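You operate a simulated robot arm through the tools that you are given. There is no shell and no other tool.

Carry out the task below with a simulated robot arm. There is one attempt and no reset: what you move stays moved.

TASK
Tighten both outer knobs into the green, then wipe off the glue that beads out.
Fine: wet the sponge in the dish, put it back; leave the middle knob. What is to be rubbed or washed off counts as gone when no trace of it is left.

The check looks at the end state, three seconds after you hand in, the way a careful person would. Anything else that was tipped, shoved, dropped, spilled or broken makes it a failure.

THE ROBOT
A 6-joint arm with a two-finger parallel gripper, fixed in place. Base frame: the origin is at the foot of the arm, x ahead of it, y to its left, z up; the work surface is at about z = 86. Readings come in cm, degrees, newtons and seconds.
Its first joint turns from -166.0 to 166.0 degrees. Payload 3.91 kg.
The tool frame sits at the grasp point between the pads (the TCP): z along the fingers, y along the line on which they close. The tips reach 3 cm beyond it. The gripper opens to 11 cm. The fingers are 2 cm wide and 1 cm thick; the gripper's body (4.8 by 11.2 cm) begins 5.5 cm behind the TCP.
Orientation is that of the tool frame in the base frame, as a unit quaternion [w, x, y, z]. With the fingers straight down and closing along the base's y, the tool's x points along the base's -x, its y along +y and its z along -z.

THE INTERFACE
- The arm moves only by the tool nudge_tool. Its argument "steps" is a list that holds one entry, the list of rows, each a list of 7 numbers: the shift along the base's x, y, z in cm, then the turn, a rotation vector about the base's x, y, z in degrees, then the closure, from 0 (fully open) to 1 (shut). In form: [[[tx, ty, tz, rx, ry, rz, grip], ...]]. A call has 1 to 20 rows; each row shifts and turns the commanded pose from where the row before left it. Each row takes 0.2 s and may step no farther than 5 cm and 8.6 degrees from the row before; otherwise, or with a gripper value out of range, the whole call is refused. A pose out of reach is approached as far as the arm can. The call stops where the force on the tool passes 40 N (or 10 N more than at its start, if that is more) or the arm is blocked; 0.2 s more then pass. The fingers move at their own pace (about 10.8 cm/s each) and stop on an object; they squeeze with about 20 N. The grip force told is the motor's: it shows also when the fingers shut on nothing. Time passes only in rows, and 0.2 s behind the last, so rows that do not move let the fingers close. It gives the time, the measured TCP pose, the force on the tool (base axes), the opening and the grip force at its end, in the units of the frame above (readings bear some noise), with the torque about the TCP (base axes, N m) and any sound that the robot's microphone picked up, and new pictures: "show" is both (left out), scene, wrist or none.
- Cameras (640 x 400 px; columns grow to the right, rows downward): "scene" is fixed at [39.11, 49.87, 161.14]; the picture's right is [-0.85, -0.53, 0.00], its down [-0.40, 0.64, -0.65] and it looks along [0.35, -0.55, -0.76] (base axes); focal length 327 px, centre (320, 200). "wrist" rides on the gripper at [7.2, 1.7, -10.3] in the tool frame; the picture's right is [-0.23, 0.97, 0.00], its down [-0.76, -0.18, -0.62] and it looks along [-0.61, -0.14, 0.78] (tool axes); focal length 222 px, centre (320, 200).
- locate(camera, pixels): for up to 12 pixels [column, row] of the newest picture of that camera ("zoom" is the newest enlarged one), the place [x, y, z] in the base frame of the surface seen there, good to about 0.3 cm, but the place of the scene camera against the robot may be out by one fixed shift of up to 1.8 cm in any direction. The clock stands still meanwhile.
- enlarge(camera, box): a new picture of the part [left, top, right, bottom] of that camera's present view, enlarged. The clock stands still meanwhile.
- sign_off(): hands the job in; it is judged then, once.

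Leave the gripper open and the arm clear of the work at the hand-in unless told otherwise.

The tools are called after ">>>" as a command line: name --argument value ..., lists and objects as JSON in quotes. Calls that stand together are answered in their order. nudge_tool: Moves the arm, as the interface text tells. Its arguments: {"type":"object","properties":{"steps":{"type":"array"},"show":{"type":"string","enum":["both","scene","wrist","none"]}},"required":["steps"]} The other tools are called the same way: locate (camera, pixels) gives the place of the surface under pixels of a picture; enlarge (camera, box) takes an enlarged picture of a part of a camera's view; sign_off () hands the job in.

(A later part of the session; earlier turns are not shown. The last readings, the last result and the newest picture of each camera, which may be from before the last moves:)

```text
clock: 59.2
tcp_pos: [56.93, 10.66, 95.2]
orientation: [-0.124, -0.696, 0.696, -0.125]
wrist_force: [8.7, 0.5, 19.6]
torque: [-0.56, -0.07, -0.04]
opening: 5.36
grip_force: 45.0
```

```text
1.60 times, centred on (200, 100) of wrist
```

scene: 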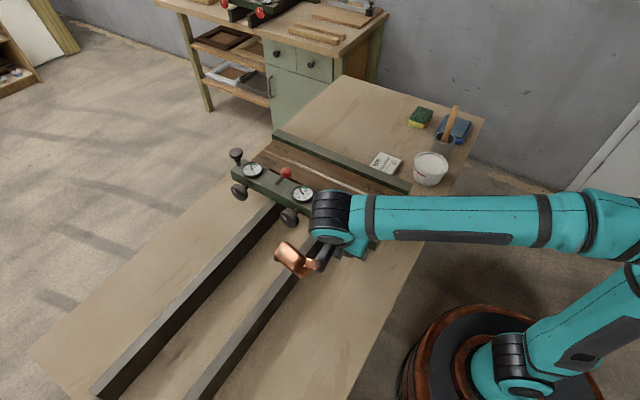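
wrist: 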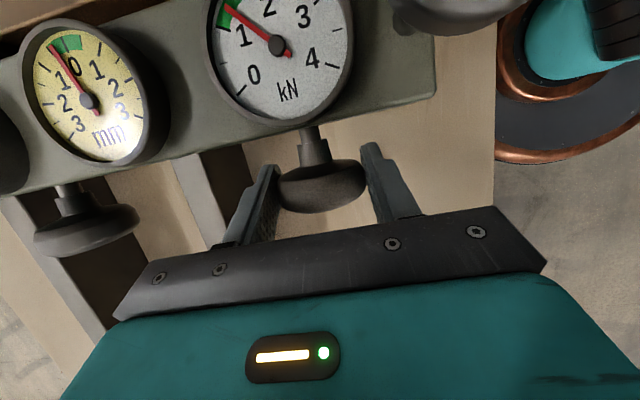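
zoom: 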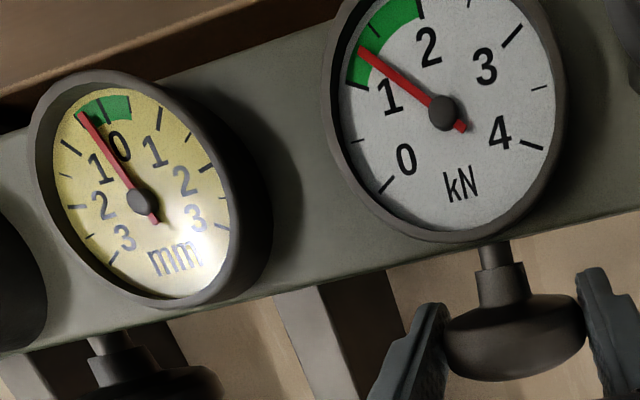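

Right is now about 1.35 kN. I'll release, lift straight out, and clear the area so the dials can be read from the scene camera.

>>> nudge_tool --steps '[[[0, 0, 0, 0, 0, 0, 0.33], [0, 0, 0, 0, 0, 0, 0.33], [0, 0.85, 2.35, 0, 0, 0, 0.33], [0, 0.85, 2.35, 0, 0, 0, 0.2], [0, 0.85, 2.35, 0, 0, 0, 0.1], [0, 1, 3, 0, 0, 0, 0], [0, 1, 3, 0, 0, 0, 0], [0, 1, 3, 0, 0, 0, 0], [-2, 0, 3, 0, 0, 0, 0], [-4, 0, 2, 6.67, 0, 0, 0], [-4, -1, 1, 6.67, 0, 0, 0], [-4, -2, 0, 6.66, 0, 0, 0]]]' --show "scene"

>>> enlarge --camera "scene" --box '[315, 196, 347, 216]'

>>> enlarge --camera "scene" --box '[236, 160, 268, 180]'

>>> enlarge --camera "scene" --box '[345, 210, 377, 232]'

```text
clock: 61.8
tcp_pos: [42.96, 13.2, 117.24]
orientation: [0.0, -0.707, 0.707, -0.001]
wrist_force: [1.4, 0.0, -1.1]
torque: [-0.07, 0.07, 0.0]
opening: 11.0
grip_force: 0.1
```

scene: 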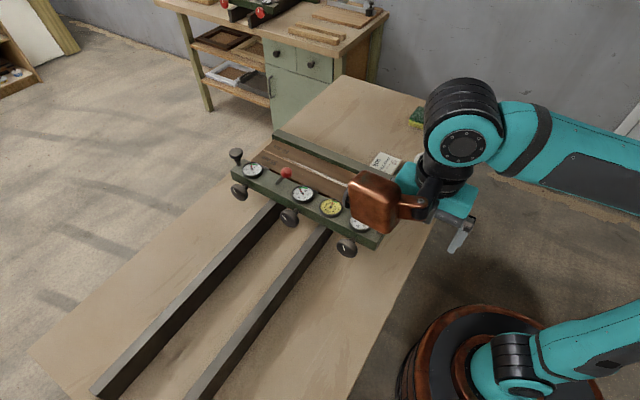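

```text
16.00 times, centred on (331, 206) of scene
```

zoom: 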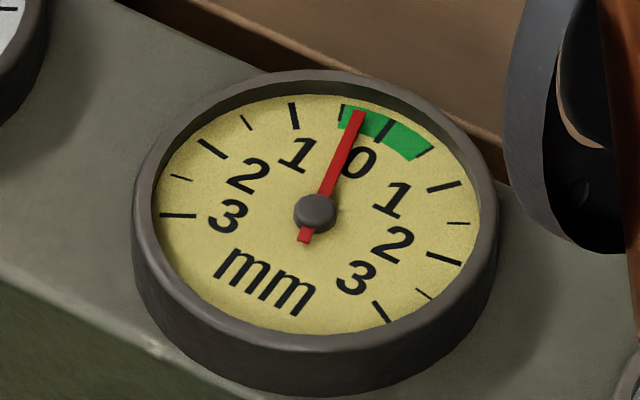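

```text
16.00 times, centred on (252, 170) of scene
```

zoom: 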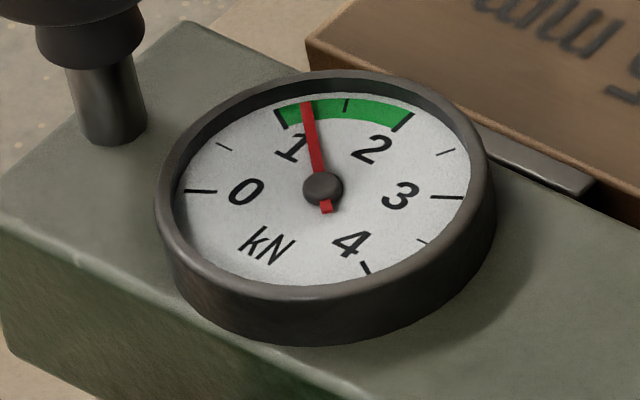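

```text
16.00 times, centred on (361, 221) of scene
```

zoom: 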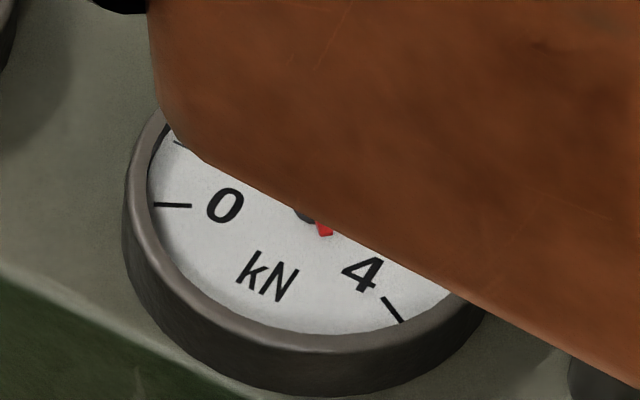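

All good: left is about 1.2, right about 1.3, yellow about -0.33, and the middle is untouched. Next comes the sponge. I'll turn the tool back to yaw 0 and move over the -y end of the bench to look at the sponge, dish and pot.

>>> nudge_tool --steps '[[[1.5, -4.4, 0.3, 0, 0, -8.18, 0], [1.5, -4.4, 0.3, 0, 0, -8.18, 0], [1.5, -4.4, 0.3, 0, 0, -8.18, 0], [1.5, -4.4, 0.3, 0, 0, -8.18, 0], [1.5, -4.4, 0.3, 0, 0, -8.18, 0], [1.5, -4.4, 0.3, 0, 0, -8.18, 0], [1.5, -4.4, 0.3, 0, 0, -8.18, 0], [1.5, -4.4, 0.3, 0, 0, -8.18, 0], [1.5, -4.4, 0.3, 0, 0, -8.18, 0], [1.5, -4.4, 0.3, 0, 0, -8.18, 0], [1.5, -4.4, 0.3, 0, 0, -8.18, 0], [0, -4.5, 0, 0, 0, 0, 0], [0, -4.5, 0, 0, 0, 0, 0]]]'

>>> enlarge --camera "scene" --box '[345, 210, 377, 232]'

>>> enlarge --camera "scene" --box '[390, 90, 490, 190]'

>>> enlarge --camera "wrist" --box '[50, 0, 410, 180]'

```text
clock: 64.6
tcp_pos: [59.57, -44.33, 120.65]
orientation: [-0.003, 0.001, 1.0, -0.002]
wrist_force: [0.2, 0.6, 0.1]
torque: [-0.02, -0.06, 0.01]
opening: 11.0
grip_force: 0.0
```

scene: 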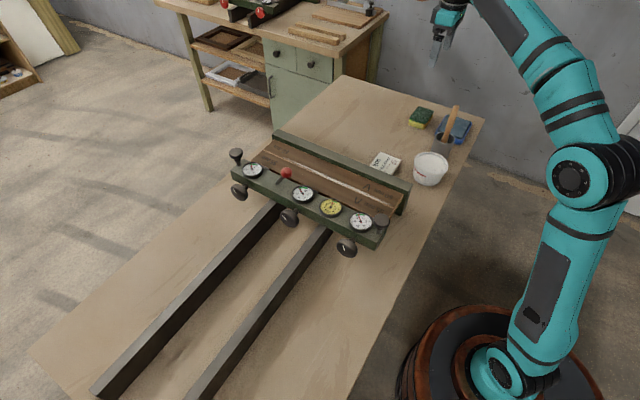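
wrist: 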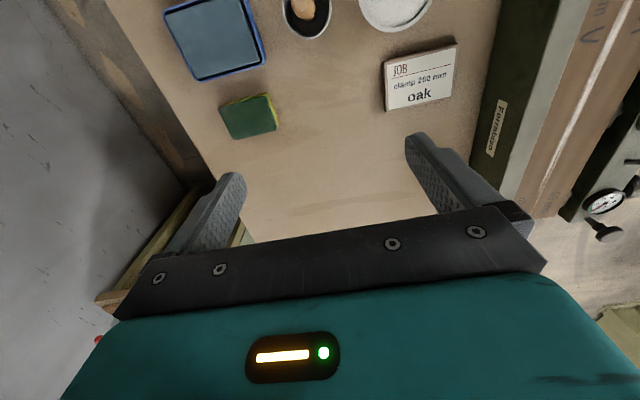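

```text
16.00 times, centred on (361, 221) of scene
```

zoom: 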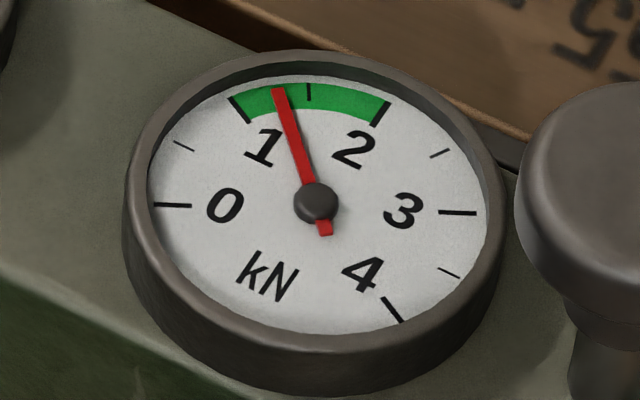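

```text
4.00 times, centred on (440, 140) of scene
```

zoom: 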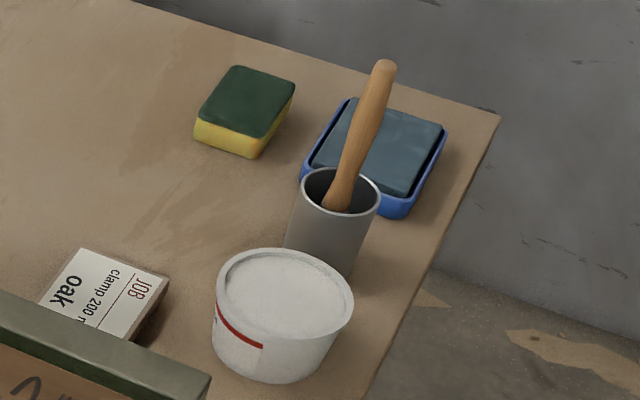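

```text
1.78 times, centred on (230, 90) of wrist
```

zoom: 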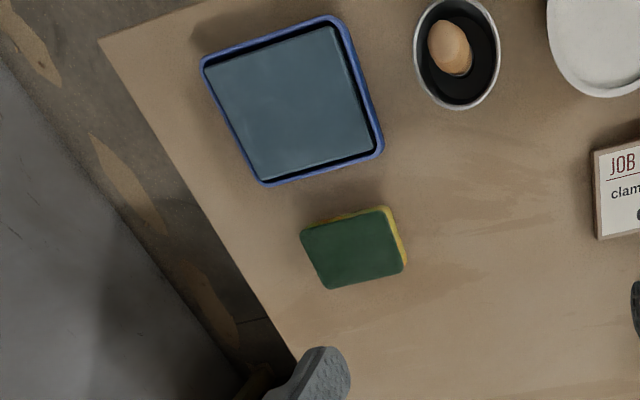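

The right gauge reads about 1.35 and the seam glue is visible. I'll locate corners and heights for the sponge, dish, pot handle and seam.

>>> locate --camera "zoom" --pixels '[[303, 237], [385, 208], [405, 268], [330, 288], [352, 247], [202, 62], [335, 20], [381, 150], [266, 184], [290, 100], [345, 60], [450, 45]]'

>>> locate --camera "scene" --pixels '[[409, 121], [421, 106], [434, 112], [423, 126], [456, 109], [445, 140], [436, 136], [452, 130], [468, 132], [472, 122], [463, 142], [444, 118]]'

>>> locate --camera "scene" --pixels '[[262, 139], [290, 155], [310, 166], [330, 176], [350, 187], [370, 196], [392, 208], [400, 200], [300, 165], [340, 186], [330, 170], [360, 185]]'

```text
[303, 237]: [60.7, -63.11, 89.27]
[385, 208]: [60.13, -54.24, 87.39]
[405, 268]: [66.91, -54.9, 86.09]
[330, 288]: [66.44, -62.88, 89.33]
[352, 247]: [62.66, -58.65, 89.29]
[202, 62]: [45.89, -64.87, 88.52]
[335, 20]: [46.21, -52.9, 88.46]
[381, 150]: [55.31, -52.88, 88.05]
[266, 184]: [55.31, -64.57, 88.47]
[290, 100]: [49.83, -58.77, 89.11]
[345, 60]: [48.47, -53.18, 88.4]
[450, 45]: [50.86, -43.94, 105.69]
```

```text
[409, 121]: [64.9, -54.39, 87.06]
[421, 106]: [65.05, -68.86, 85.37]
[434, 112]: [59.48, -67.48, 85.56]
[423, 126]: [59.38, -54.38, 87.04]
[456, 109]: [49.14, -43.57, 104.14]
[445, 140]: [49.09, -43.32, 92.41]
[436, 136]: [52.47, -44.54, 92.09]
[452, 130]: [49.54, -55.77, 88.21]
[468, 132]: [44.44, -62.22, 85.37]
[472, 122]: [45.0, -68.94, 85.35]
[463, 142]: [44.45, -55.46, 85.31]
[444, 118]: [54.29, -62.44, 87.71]
```

```text
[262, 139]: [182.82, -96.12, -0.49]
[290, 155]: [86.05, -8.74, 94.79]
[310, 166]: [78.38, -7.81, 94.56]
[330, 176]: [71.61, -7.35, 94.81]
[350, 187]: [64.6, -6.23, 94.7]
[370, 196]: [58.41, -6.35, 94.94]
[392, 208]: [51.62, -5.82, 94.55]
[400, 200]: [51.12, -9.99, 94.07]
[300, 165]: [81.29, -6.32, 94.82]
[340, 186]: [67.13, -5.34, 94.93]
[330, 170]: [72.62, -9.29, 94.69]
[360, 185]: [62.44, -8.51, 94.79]
```

Sponge: x 60.4–66.5, y -63.1 to -54.4, top z 89.3 (about 6 × 8.7 × 3.3 cm), centre (63.4, -58.75). Dish: x 45.9–55.3, y -64.8 to -52.9, rim z 88.5. The pot handle rises to z about 106 at (50.5, -43.8). I'll turn to yaw -90 so the copper block stays on the free side, fingers closing along x, and hover over the sponge.

>>> nudge_tool --steps '[[[0.35, -1.31, -1.2, 0, 0, -8.18, 0], [0.35, -1.31, -1.2, 0, 0, -8.18, 0], [0.35, -1.31, -1.2, 0, 0, -8.18, 0], [0.35, -1.31, -1.2, 0, 0, -8.18, 0], [0.35, -1.31, -1.2, 0, 0, -8.18, 0], [0.35, -1.31, -1.2, 0, 0, -8.18, 0], [0.35, -1.31, -1.2, 0, 0, -8.18, 0], [0.35, -1.31, -1.2, 0, 0, -8.18, 0], [0.35, -1.31, -1.2, 0, 0, -8.18, 0], [0.35, -1.31, -1.2, 0, 0, -8.18, 0], [0.35, -1.31, -1.2, 0, 0, -8.18, 0], [0, 0, -3, 0, 0, 0, 0], [0, 0, -3, 0, 0, 0, 0]]]'

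```text
clock: 67.4
tcp_pos: [63.45, -58.58, 101.42]
orientation: [-0.002, 0.708, 0.707, 0.001]
wrist_force: [0.3, 0.4, 0.4]
torque: [0.01, 0.04, -0.01]
opening: 11.02
grip_force: 0.1
```

scene: 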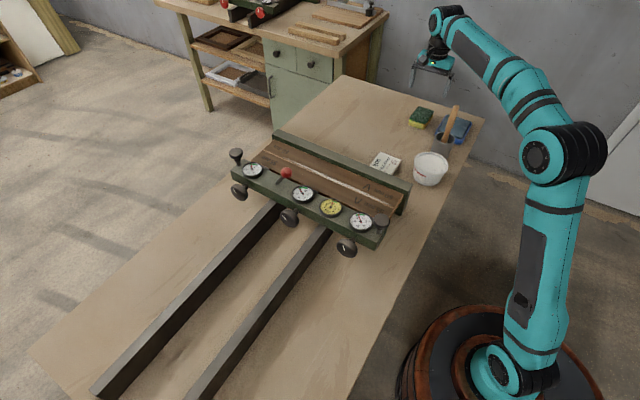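
wrist: 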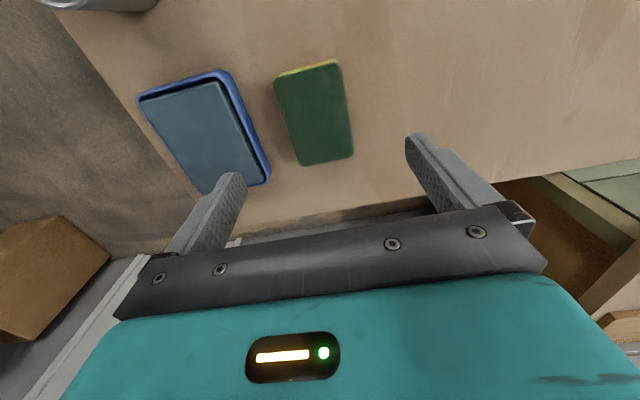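

The sponge sits at about (314, 112) between the fingers. I'll refine its edges, and the dish's, from this close view.

>>> locate --camera "wrist" --pixels '[[277, 82], [338, 66], [351, 152], [303, 163], [314, 115], [140, 100], [218, 74], [266, 178], [207, 190], [200, 130], [235, 105], [150, 110]]'

>>> enlarge --camera "wrist" --box '[120, 40, 380, 220]'

```text
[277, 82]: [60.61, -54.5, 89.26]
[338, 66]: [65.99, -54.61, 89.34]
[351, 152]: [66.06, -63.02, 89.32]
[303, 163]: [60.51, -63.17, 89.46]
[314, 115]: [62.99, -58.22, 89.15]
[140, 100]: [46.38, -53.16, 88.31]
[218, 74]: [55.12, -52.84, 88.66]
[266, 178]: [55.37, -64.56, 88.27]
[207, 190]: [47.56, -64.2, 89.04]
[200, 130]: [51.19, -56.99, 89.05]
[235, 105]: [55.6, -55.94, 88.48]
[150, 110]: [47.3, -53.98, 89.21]
```

```text
2.22 times, centred on (250, 130) of wrist
```

zoom: 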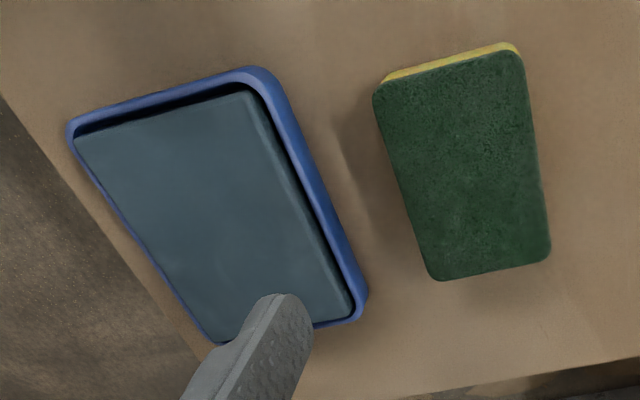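

The sponge is centred at (63.3, -58.8) and squared to the axes. I'll descend so the fingertips overlap its upper 2 cm, then close.

>>> nudge_tool --steps '[[[-0.15, -0.22, -2.8, 0, 0, 0, 0], [0, 0, -2.8, 0, 0, 0, 0], [0, 0, -2.8, 0, 0, 0, 0], [0, 0, -2.8, 0, 0, 0, 0.1], [0, 0, 0, 0, 0, 0, 0.35], [0, 0, 0, 0, 0, 0, 1], [0, 0, 0, 0, 0, 0, 1], [0, 0, 0, 0, 0, 0, 1]]]'

```text
clock: 69.2
tcp_pos: [63.23, -58.84, 90.14]
orientation: [-0.002, 0.708, 0.706, 0.001]
wrist_force: [0.1, 0.3, 0.3]
torque: [-0.01, -0.01, -0.01]
opening: 6.32
grip_force: 20.2
```

scene: 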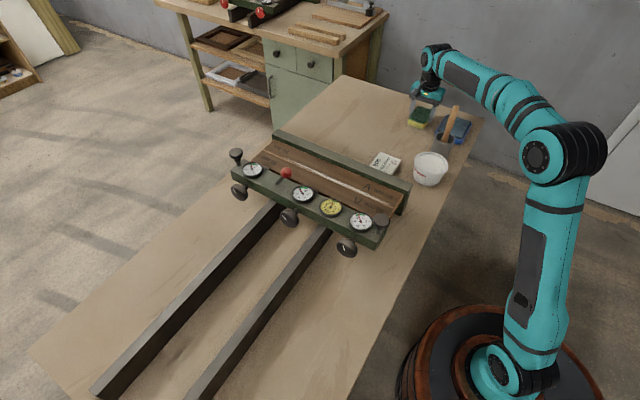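
wrist: 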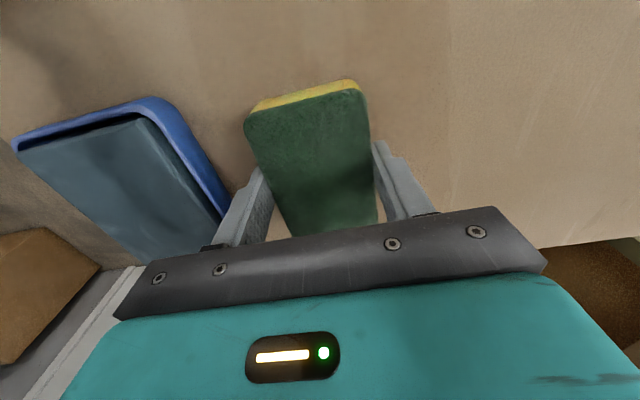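

The sponge is held at 6.3 cm with 20 N. I'll lift it 5 cm, carry it over the dish centre (50.7, -58.8), and lower to just above the water.

>>> nudge_tool --steps '[[[0, 0, 1.5, 0, 0, 0, 1], [0, 0, 3.5, 0, 0, 0, 1], [-4, 0, 0.5, 0, 0, 0, 1], [-4.5, 0, 0, 0, 0, 0, 1], [-4.03, 0, 0, 0, 0, 0, 1], [0, 0, 0, 0, 0, 0, 1], [0, 0, -1, 0, 0, 0, 1], [0, 0, -1, 0, 0, 0, 1]]]'

>>> enlarge --camera "scene" --box '[390, 80, 490, 180]'

```text
clock: 71.0
tcp_pos: [50.66, -58.92, 93.72]
orientation: [-0.002, 0.708, 0.707, 0.0]
wrist_force: [0.3, 0.0, -0.6]
torque: [-0.02, 0.03, -0.01]
opening: 6.33
grip_force: 19.9
```

scene: 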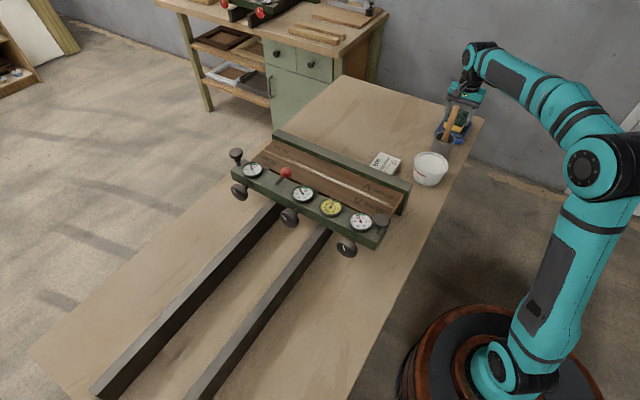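
wrist: 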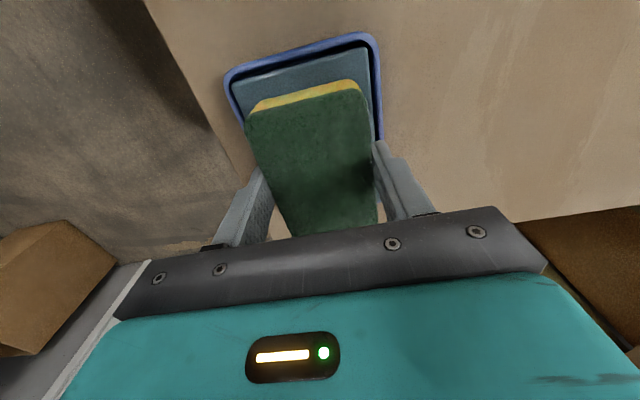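

```text
4.00 times, centred on (440, 130) of scene
```

zoom: 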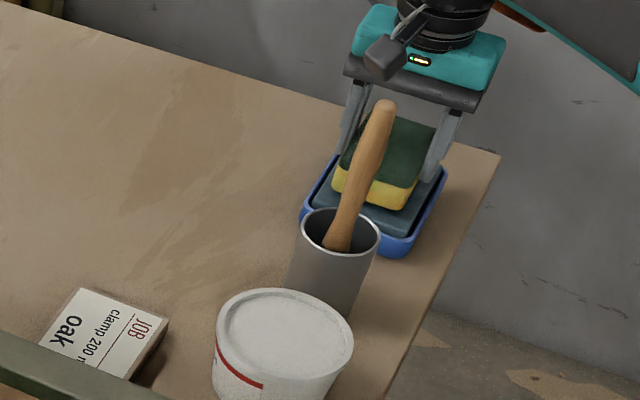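

The sponge is centred above the pad in the dish, clear of the rim and the pot handle. I'll lower it gently and watch the force.

>>> nudge_tool --steps '[[[0, 0.1, -0.3, 0, 0, 0, 1], [0, 0, -0.3, 0, 0, 0, 1], [0, 0, -0.3, 0, 0, 0, 1], [0, 0, 0, 0, 0, 0, 1]]]' --show "wrist"

```text
clock: 72.0
tcp_pos: [50.61, -58.68, 93.0]
orientation: [0.0, 0.708, 0.706, 0.001]
wrist_force: [2.5, -1.9, 27.5]
torque: [0.01, -0.09, 0.02]
opening: 6.32
grip_force: 20.5
```

wrist: 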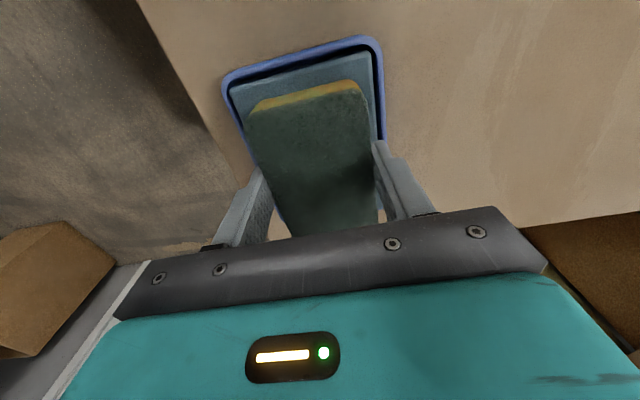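

Contact at 27 N: the sponge darkened visibly as it took up water from the soaked pad, so it is wet. I'll lift it, go around the pot handle, and carry it above the seam.

>>> nudge_tool --steps '[[[0, 0, 1, 0, 0, 0, 1], [0, 0, 4, 0, 0, 0, 1], [0, 0, 4.5, 0, 0, 0, 1], [0, 0, 4.5, 0, 0, 0, 1], [0, 0, 4.5, 0, 0, 0, 1], [4, 0, 0, 0, 0, 0, 1], [4, 0, 0, 0, 0, 0, 1], [4, 0, 0, 0, 0, 0, 1], [4, 0, 0, 0, 0, 0, 1], [0.5, 4.7, 0, 0, 0, 0, 1], [0.5, 4.7, 0, 0, 0, 0, 1], [0.5, 4.7, 0, 0, 0, 0, 1], [0.5, 4.7, 0, 0, 0, 0, 1], [0.5, 4.7, 0, 0, 0, 0, 1], [0.5, 4.7, 0, 0, 0, 0, 1], [0.5, 4.7, 0, 0, 0, 0, 1], [0.5, 4.7, 0, 0, 0, 0, 1], [0.5, 4.7, 0, 0, 0, 0, 1], [0.5, 4.7, 0, 0, 0, 0, 1]]]'

>>> enlarge --camera "scene" --box '[390, 80, 490, 180]'

>>> enlarge --camera "wrist" --box '[0, 0, 640, 240]'

```text
clock: 76.0
tcp_pos: [71.59, -11.68, 111.3]
orientation: [-0.002, 0.708, 0.707, 0.001]
wrist_force: [0.2, 0.2, -0.2]
torque: [0.04, -0.02, -0.01]
opening: 6.32
grip_force: 20.2
```

scene: 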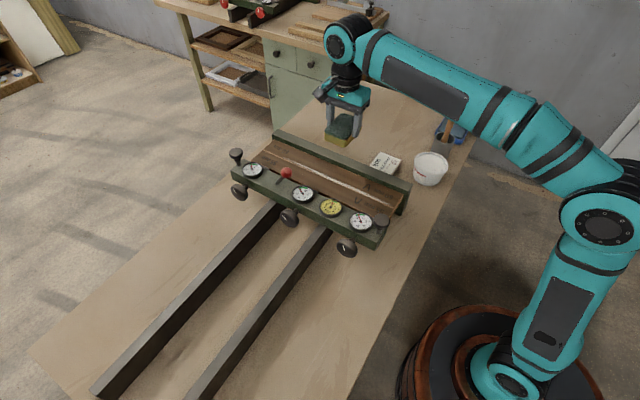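
wrist: 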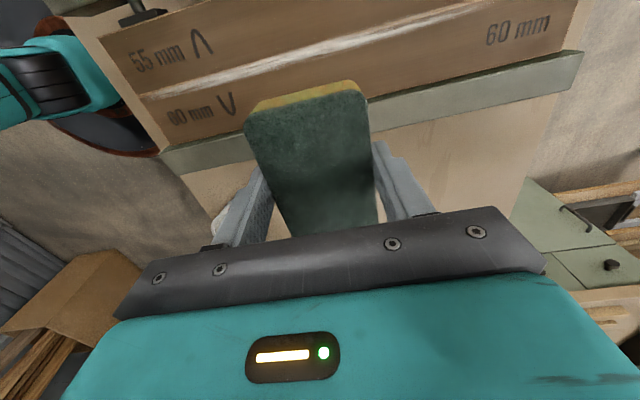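

```text
4.00 times, centred on (440, 130) of scene
```

zoom: 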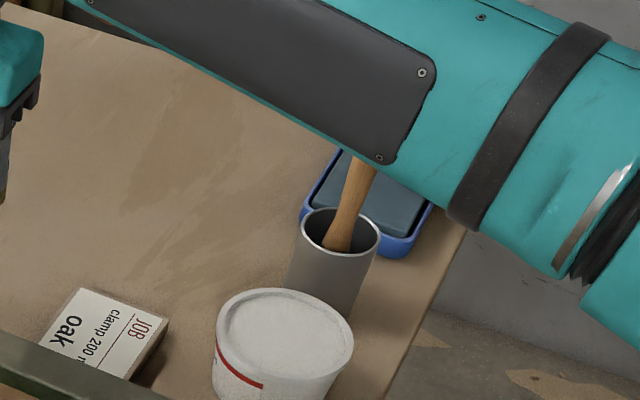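

```text
1.00 times, centred on (320, 120) of wrist (not enlarged: the box is as wide or as high as the picture)
```

zoom: 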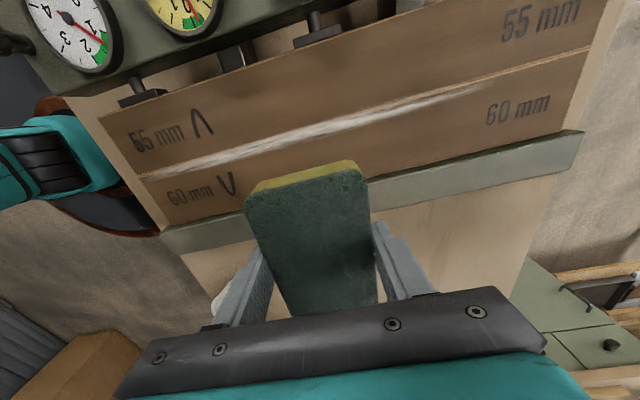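

The whole seam and its glue streak are in view in the wrist picture, from about (150, 97) to (490, 8). I'll locate the seam, the board edges and the jaw.

>>> locate --camera "wrist" --pixels '[[145, 96], [200, 81], [250, 67], [300, 53], [400, 29], [480, 9], [170, 150], [560, 60], [450, 80], [400, 90], [155, 140], [110, 40]]'

>>> enlarge --camera "wrist" --box '[100, 0, 340, 150]'

>>> enlarge --camera "wrist" --box '[330, 0, 600, 150]'

```text
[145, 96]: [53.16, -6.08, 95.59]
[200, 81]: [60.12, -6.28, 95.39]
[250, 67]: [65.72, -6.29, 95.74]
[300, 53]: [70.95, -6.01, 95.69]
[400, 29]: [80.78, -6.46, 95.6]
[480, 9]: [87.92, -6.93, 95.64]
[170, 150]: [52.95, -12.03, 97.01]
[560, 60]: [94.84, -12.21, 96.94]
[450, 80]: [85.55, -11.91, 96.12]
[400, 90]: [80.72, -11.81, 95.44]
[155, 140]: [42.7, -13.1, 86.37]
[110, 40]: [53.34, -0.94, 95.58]
```

```text
2.67 times, centred on (220, 75) of wrist
```

zoom: 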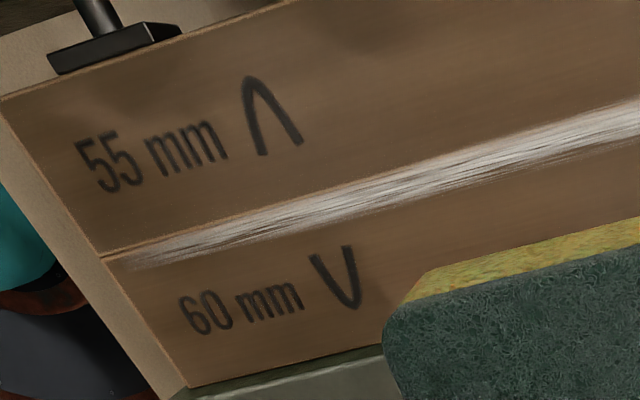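

```text
2.37 times, centred on (465, 75) of wrist
```

zoom: 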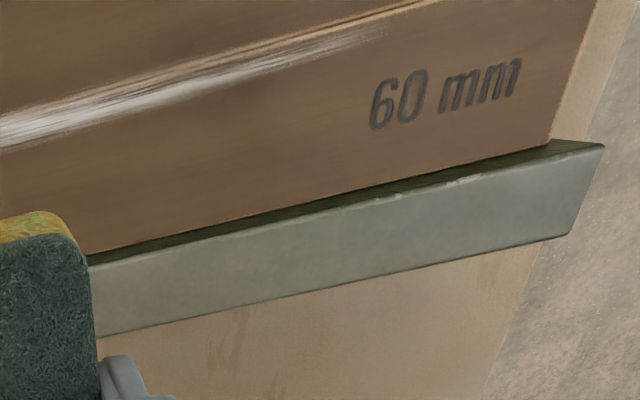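

The seam is at y about -6.1, with glue from x 53.5 to 88 at board top z 95.6. The jaw behind starts at y about -12. I'll bring the sponge over the left end at (90, -6.8) and lower to just above the board.

>>> nudge_tool --steps '[[[4.6, 1.22, -1.3, 0, 0, 0, 1], [4.6, 1.22, -1.3, 0, 0, 0, 1], [4.6, 1.22, -1.3, 0, 0, 0, 1], [4.6, 1.22, -1.3, 0, 0, 0, 1], [0, 0, -2.9, 0, 0, 0, 1], [0, 0, -2.7, 0, 0, 0, 1], [0, 0, 0, 0, 0, 0, 1]]]'

```text
clock: 77.6
tcp_pos: [90.14, -6.83, 100.53]
orientation: [-0.002, 0.707, 0.707, 0.001]
wrist_force: [-0.3, -0.1, -0.7]
torque: [-0.01, 0.01, 0.05]
opening: 6.31
grip_force: 19.8
```

scene: 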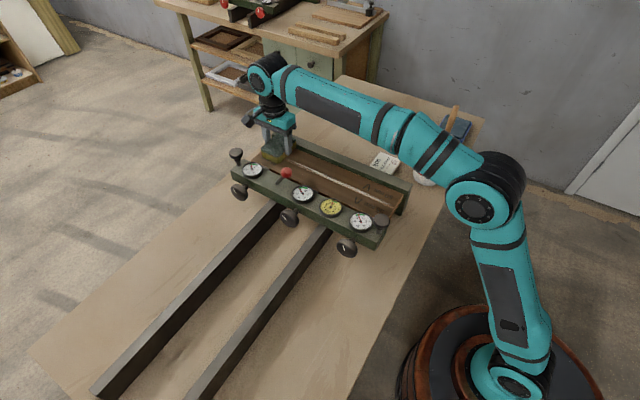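
wrist: 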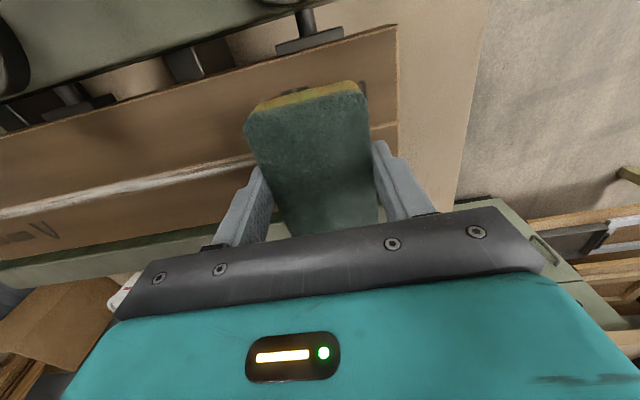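

The sponge is over the left end of the seam with no contact yet. I'll lower in small steps until a light press shows.

>>> nudge_tool --steps '[[[0, 0, -0.3, 0, 0, 0, 1], [0, 0, -0.25, 0, 0, 0, 1], [0, 0, -0.2, 0, 0, 0, 1], [0, 0, 0, 0, 0, 0, 1]]]' --show "none"

```text
clock: 78.6
tcp_pos: [90.1, -6.82, 99.75]
orientation: [-0.002, 0.707, 0.707, 0.0]
wrist_force: [-0.2, 0.3, -0.1]
torque: [-0.04, 0.0, 0.02]
opening: 6.32
grip_force: 19.7
```

No contact yet at z = 99.75, so I'll lower a little more.

>>> nudge_tool --steps '[[[0, 0, -0.1, 0, 0, 0, 1], [0, 0, -0.1, 0, 0, 0, 1], [0, 0, -0.1, 0, 0, 0, 1], [0, 0, 0, 0, 0, 0, 1]]]' --show "none"

```text
clock: 79.6
tcp_pos: [90.07, -6.79, 99.46]
orientation: [-0.002, 0.708, 0.706, 0.001]
wrist_force: [0.6, -0.8, -0.7]
torque: [0.01, -0.03, -0.03]
opening: 6.34
grip_force: 19.9
```

Still no contact at z = 99.46, so I'll go down in finer steps.

>>> nudge_tool --steps '[[[0, 0, -0.1, 0, 0, 0, 1], [0, 0, -0.1, 0, 0, 0, 1], [0, 0, 0, 0, 0, 0, 1]]]' --show "wrist"

```text
clock: 80.4
tcp_pos: [90.11, -6.86, 99.45]
orientation: [-0.002, 0.707, 0.708, 0.001]
wrist_force: [3.1, 1.9, 16.7]
torque: [0.01, -0.13, 0.02]
opening: 6.36
grip_force: 20.8
```

wrist: 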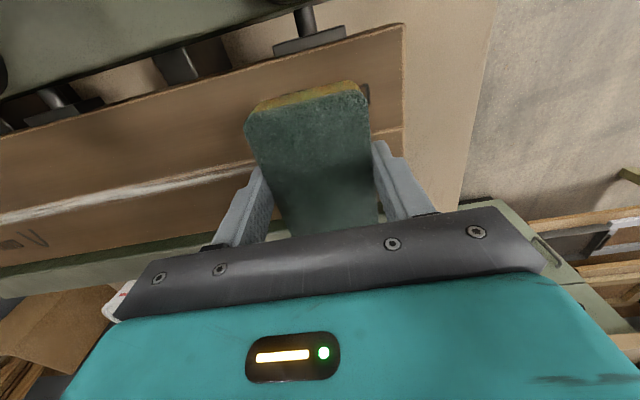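

Light contact is made at about 17 N. Now I'll wipe along the seam toward -x from x = 90 to 52 at steady pressure.

>>> nudge_tool --steps '[[[-0.5, 0, -0.12, 0, 0, 0, 1], [-2, 0, 0, 0, 0, 0, 1], [-2, 0, 0, 0, 0, 0, 1], [-2, 0, 0, 0, 0, 0, 1], [-2, 0, 0, 0, 0, 0, 1], [-2, 0, 0, 0, 0, 0, 1], [-2, 0, 0, 0, 0, 0, 1], [-2, 0, 0, 0, 0, 0, 1], [-2, 0, 0, 0, 0, 0, 1], [-2, 0, 0, 0, 0, 0, 1]]]'

>>> enlarge --camera "scene" --box '[225, 120, 425, 260]'

```text
clock: 82.6
tcp_pos: [71.47, -6.79, 99.24]
orientation: [-0.002, 0.708, 0.707, 0.0]
wrist_force: [0.8, 0.0, 0.0]
torque: [-0.01, 0.01, -0.01]
opening: 6.34
grip_force: 20.3
```

scene: 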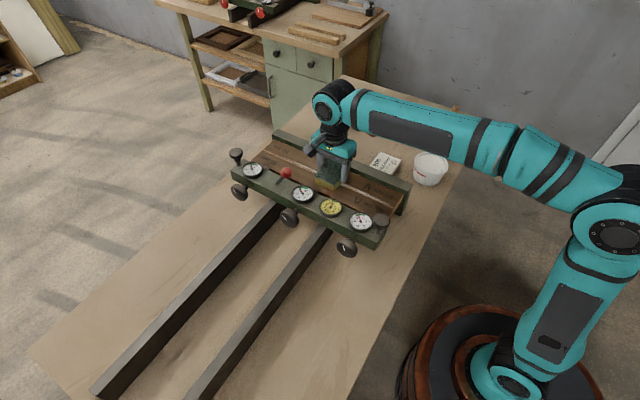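
wrist: 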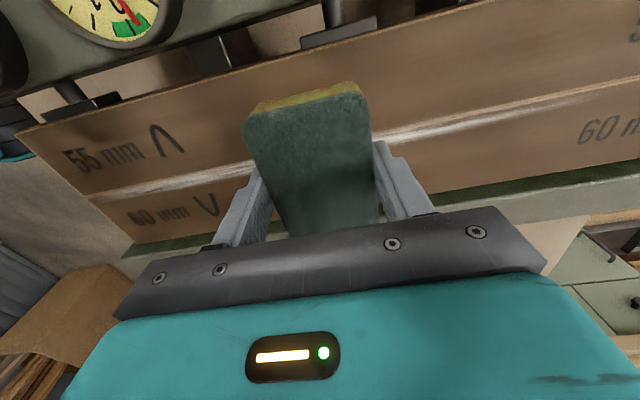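

```text
2.86 times, centred on (325, 190) of scene
```

zoom: 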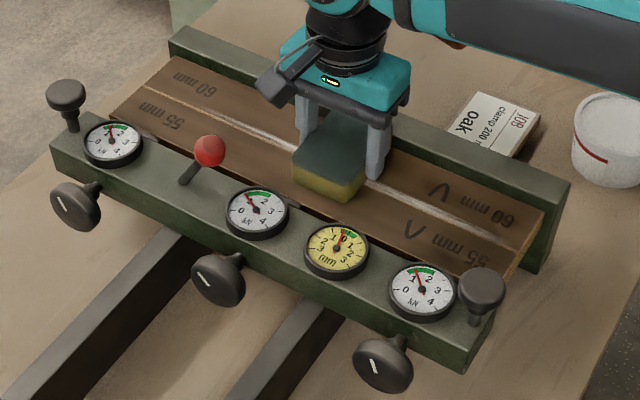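

The streak got thinner behind the sponge but is still there, and the force dropped to 0, so contact was lost midway. I'll press down again here until the force shows.

>>> nudge_tool --steps '[[[0, 0, -0.15, 0, 0, 0, 1], [0, 0, -0.1, 0, 0, 0, 1], [0, 0, -0.1, 0, 0, 0, 1], [0, 0, 0, 0, 0, 0, 1]]]' --show "none"

```text
clock: 83.6
tcp_pos: [71.54, -6.88, 98.92]
orientation: [-0.001, 0.708, 0.706, 0.001]
wrist_force: [3.7, -1.4, 33.8]
torque: [-0.02, -0.01, -0.01]
opening: 6.34
grip_force: 20.5
```

Now it presses at 34 N, a little firm. The surface drops slightly toward -x by the arm's reading, so I'll wipe on toward -x with a slight downward slope and check the force.

>>> nudge_tool --steps '[[[-1, 0, 0.0, 0, 0, 0, 1], [-2, 0, -0.015, 0, 0, 0, 1], [-2, 0, -0.02, 0, 0, 0, 1], [-2, 0, -0.02, 0, 0, 0, 1], [-2, 0, -0.02, 0, 0, 0, 1]]]' --show "none"

```text
clock: 83.9
tcp_pos: [71.43, -6.76, 99.0]
orientation: [0.0, 0.707, 0.707, 0.004]
wrist_force: [-0.3, -0.3, 3.2]
torque: [0.01, 0.09, 0.01]
opening: 6.32
grip_force: 19.7
stopped in row 1: the force on the tool passed its limit at 55 N (the readings are from after the stop); the commanded pose is now the measured one
```

The start of the slide spiked past the limit and stopped. It now rests at 3 N at z = 99.0. The contact is stiff, so I'll press only slightly more and slide in short batches.

>>> nudge_tool --steps '[[[-0.5, 0, -0.03, 0, 0, 0, 1], [-1.5, 0, -0.01, 0, 0, 0, 1], [-2, 0, -0.02, 0, 0, 0, 1], [-2, 0, -0.02, 0, 0, 0, 1]]]' --show "wrist"

>>> enlarge --camera "wrist" --box '[240, 60, 640, 220]'

```text
clock: 84.9
tcp_pos: [65.43, -6.78, 99.21]
orientation: [0.0, 0.707, 0.707, 0.003]
wrist_force: [6.5, 0.9, 22.4]
torque: [0.04, -0.31, 0.02]
opening: 6.34
grip_force: 20.5
```

wrist: 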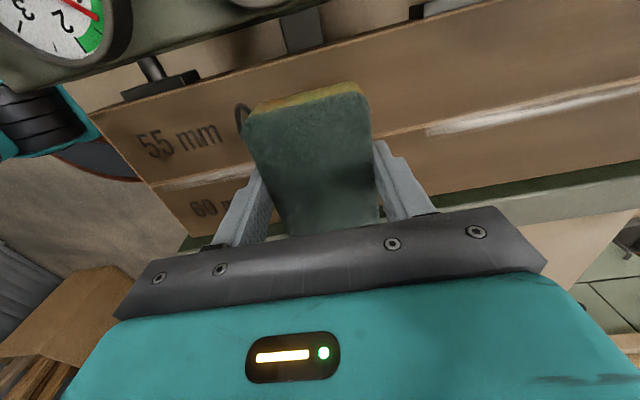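

```text
1.60 times, centred on (440, 140) of wrist
```

zoom: 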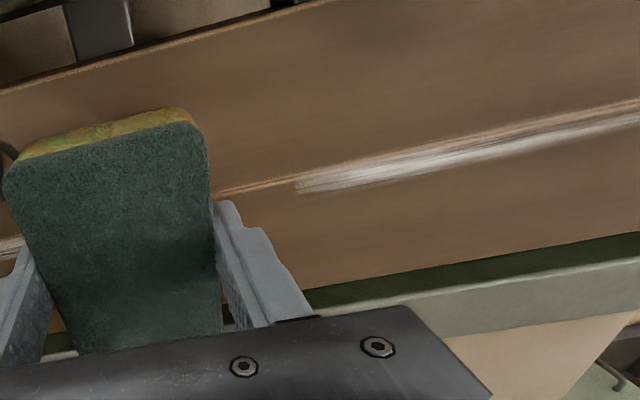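

Where the sponge pressed, the seam is now clean. I'll continue toward -x with the same commanded height, checking force and view.

>>> nudge_tool --steps '[[[-2, 0, 0, 0, 0, 0, 1], [-2, 0, 0, 0, 0, 0, 1], [-2, 0, 0, 0, 0, 0, 1]]]' --show "wrist"

>>> enlarge --camera "wrist" --box '[240, 60, 640, 220]'

```text
clock: 85.7
tcp_pos: [59.33, -6.78, 98.92]
orientation: [0.0, 0.708, 0.707, 0.003]
wrist_force: [7.0, 1.3, 20.2]
torque: [0.04, -0.55, -0.02]
opening: 6.34
grip_force: 20.2
```

wrist: 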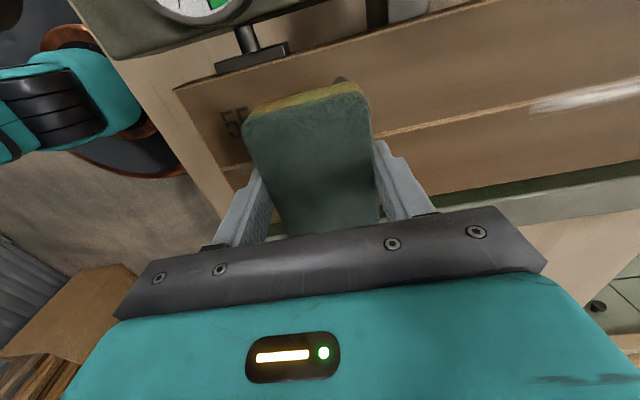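

```text
1.60 times, centred on (440, 140) of wrist
```

zoom: 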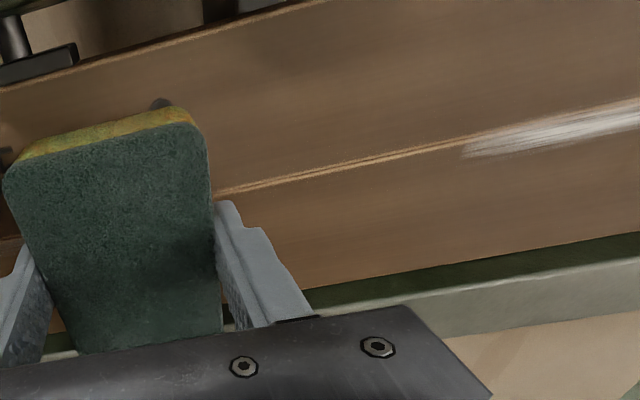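

The cleaned stretch shows bare seam behind the sponge. I'll carry on to the right end of the boards (x about 54).

>>> nudge_tool --steps '[[[-1.8, 0, 0, 0, 0, 0, 1], [-1.8, 0, 0, 0, 0, 0, 1], [-1.8, 0, 0, 0, 0, 0, 1]]]' --show "wrist"

```text
clock: 86.5
tcp_pos: [53.98, -6.8, 98.93]
orientation: [0.0, 0.706, 0.708, 0.002]
wrist_force: [10.7, 0.5, 26.4]
torque: [0.06, -0.75, 0.0]
opening: 6.34
grip_force: 20.1
```

wrist: 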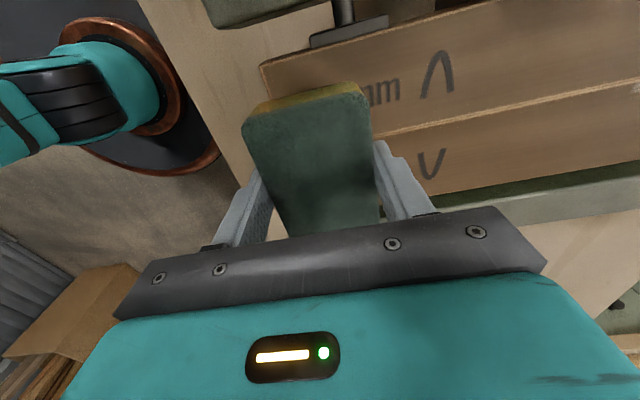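

The right end is reached at 26 N. Now I'll wipe back toward +x over the same line to the remaining streak.

>>> nudge_tool --steps '[[[0.5, 0, 0.02, 0, 0, 0, 1], [1.5, 0, 0, 0, 0, 0, 1], [2, 0, 0, 0, 0, 0, 1], [2, 0, 0, 0, 0, 0, 1], [2, 0, 0, 0, 0, 0, 1], [2, 0, 0, 0, 0, 0, 1], [2, 0, 0, 0, 0, 0, 1], [2, 0, 0, 0, 0, 0, 1], [2, 0, 0, 0, 0, 0, 1]]]' --show "wrist"

>>> enlarge --camera "wrist" --box '[0, 60, 300, 260]'

```text
clock: 88.5
tcp_pos: [69.99, -6.79, 98.98]
orientation: [0.0, 0.707, 0.707, 0.003]
wrist_force: [-8.5, -0.4, 13.7]
torque: [0.0, -0.13, 0.03]
opening: 6.36
grip_force: 19.9
```

wrist: 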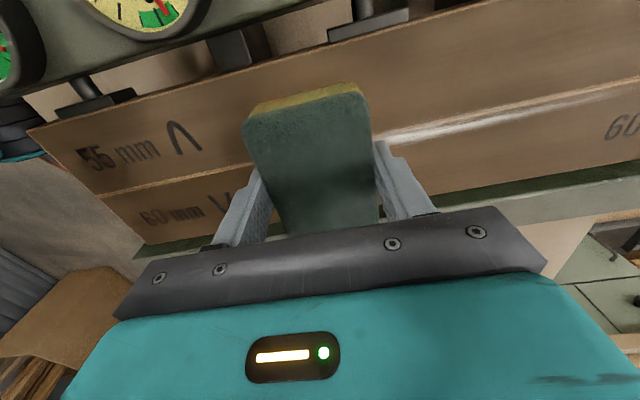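

```text
2.00 times, centred on (150, 160) of wrist
```

zoom: 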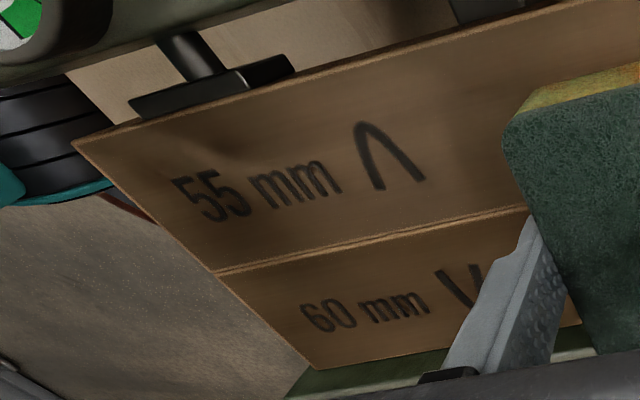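

The right half is fully clean. I'll continue toward +x over the remaining streak.

>>> nudge_tool --steps '[[[2, 0, 0, 0, 0, 0, 1], [2, 0, 0, 0, 0, 0, 1], [2, 0, 0, 0, 0, 0, 1], [2, 0, 0, 0, 0, 0, 1], [2, 0, 0, 0, 0, 0, 1]]]' --show "wrist"

>>> enlarge --camera "wrist" --box '[0, 60, 300, 260]'

```text
clock: 89.7
tcp_pos: [80.02, -6.81, 99.16]
orientation: [0.001, 0.708, 0.706, 0.003]
wrist_force: [-5.2, -1.8, 10.3]
torque: [-0.03, -0.15, -0.01]
opening: 6.36
grip_force: 20.1
```

wrist: 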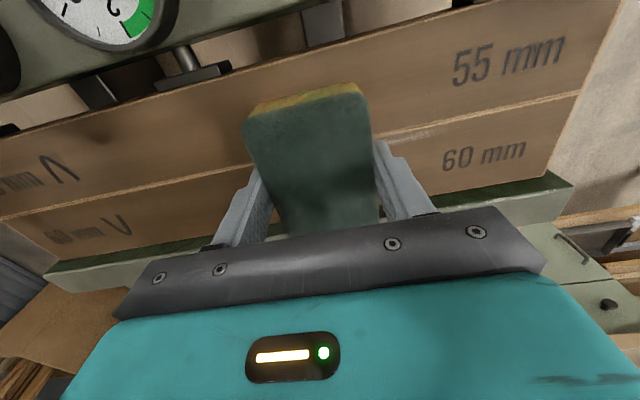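

```text
2.00 times, centred on (150, 160) of wrist
```

zoom: 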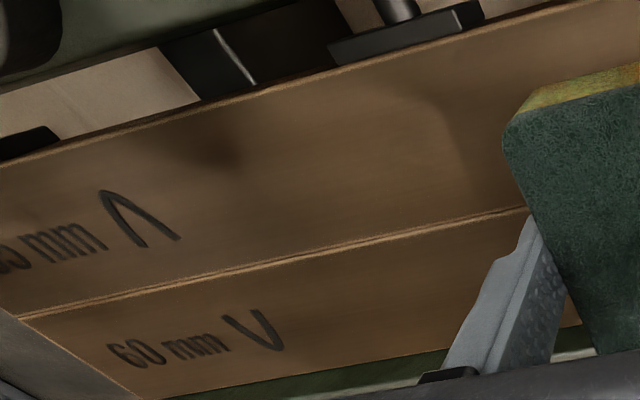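

It's clean behind the sponge. A last faint streak remains ahead near (400, 132), so I'll continue to x about 91.

>>> nudge_tool --steps '[[[2, 0, -0.01, 0, 0, 0, 1], [2, 0, -0.01, 0, 0, 0, 1], [2, 0, -0.01, 0, 0, 0, 1], [2, 0, 0, 0, 0, 0, 1], [2, 0, 0, 0, 0, 0, 1]]]' --show "wrist"

>>> enlarge --camera "wrist" --box '[0, 40, 300, 240]'

```text
clock: 90.9
tcp_pos: [90.08, -6.91, 98.97]
orientation: [0.0, 0.708, 0.707, 0.004]
wrist_force: [-10.4, -0.4, 16.5]
torque: [0.03, -0.15, 0.04]
opening: 6.33
grip_force: 20.1
```

wrist: 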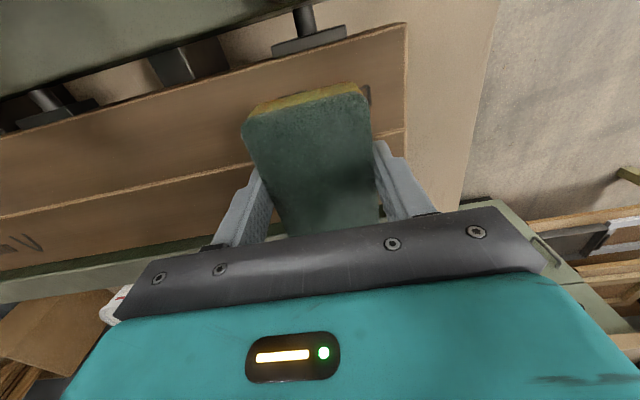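

```text
2.00 times, centred on (150, 140) of wrist
```

zoom: 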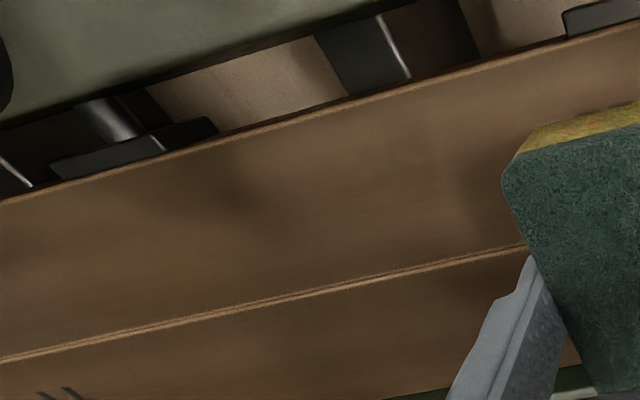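

The seam looks bare all along. I'll lift off and back away so both cameras can inspect the whole seam for traces.

>>> nudge_tool --steps '[[[0, 0, 1, 0, 0, 0, 1], [0, 0, 4, 0, 0, 0, 1], [-1, -1, 4, 0, 0, 0, 1], [-4, -2, 3, 0, 0, 0, 1], [-4, -3, 0, 0, 0, 0, 1], [-4, -3, 0, 0, 0, 0, 1], [-4, -3, 0, 0, 0, 0, 1], [-2, -3, 0, 0, 0, 0, 1]]]'

>>> enlarge --camera "wrist" --box '[60, 0, 360, 160]'

>>> enlarge --camera "wrist" --box '[330, 0, 630, 160]'

>>> enlarge --camera "scene" --box '[255, 130, 335, 190]'

>>> enlarge --camera "scene" --box '[325, 155, 415, 225]'

```text
refused: row 4 steps farther than a row can; nothing moved
```

```text
2.13 times, centred on (210, 80) of wrist
```

zoom: 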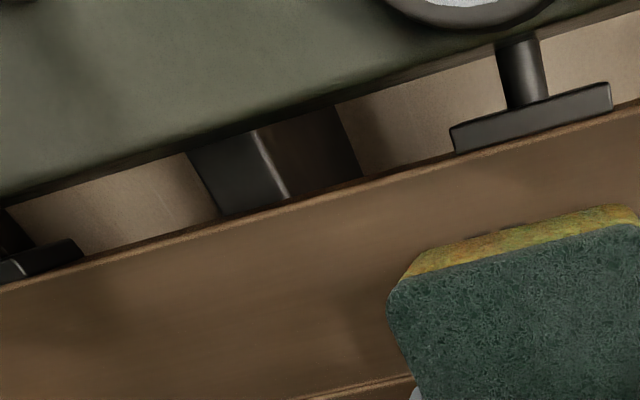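

```text
2.13 times, centred on (480, 80) of wrist
```

zoom: 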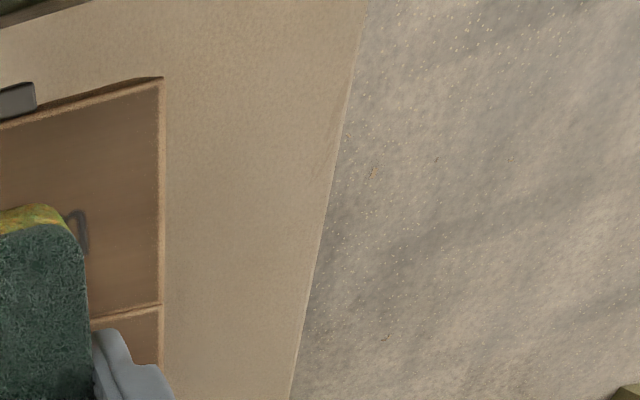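

```text
6.67 times, centred on (295, 160) of scene
```

zoom: 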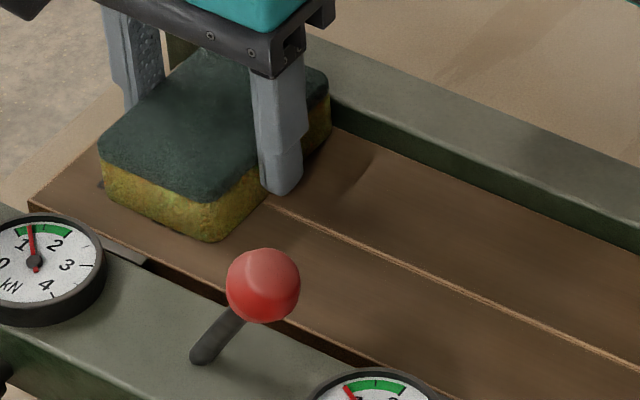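

```text
5.71 times, centred on (370, 190) of scene
```

zoom: 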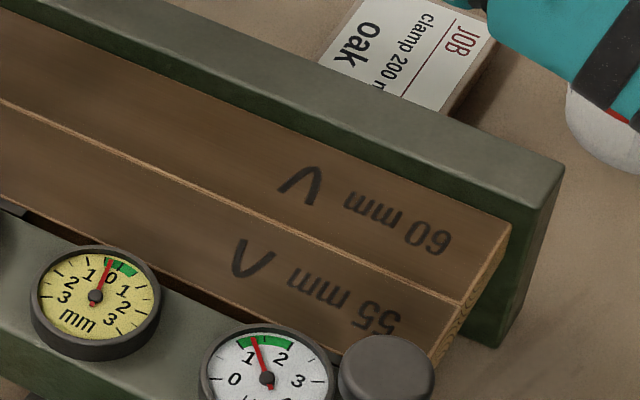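

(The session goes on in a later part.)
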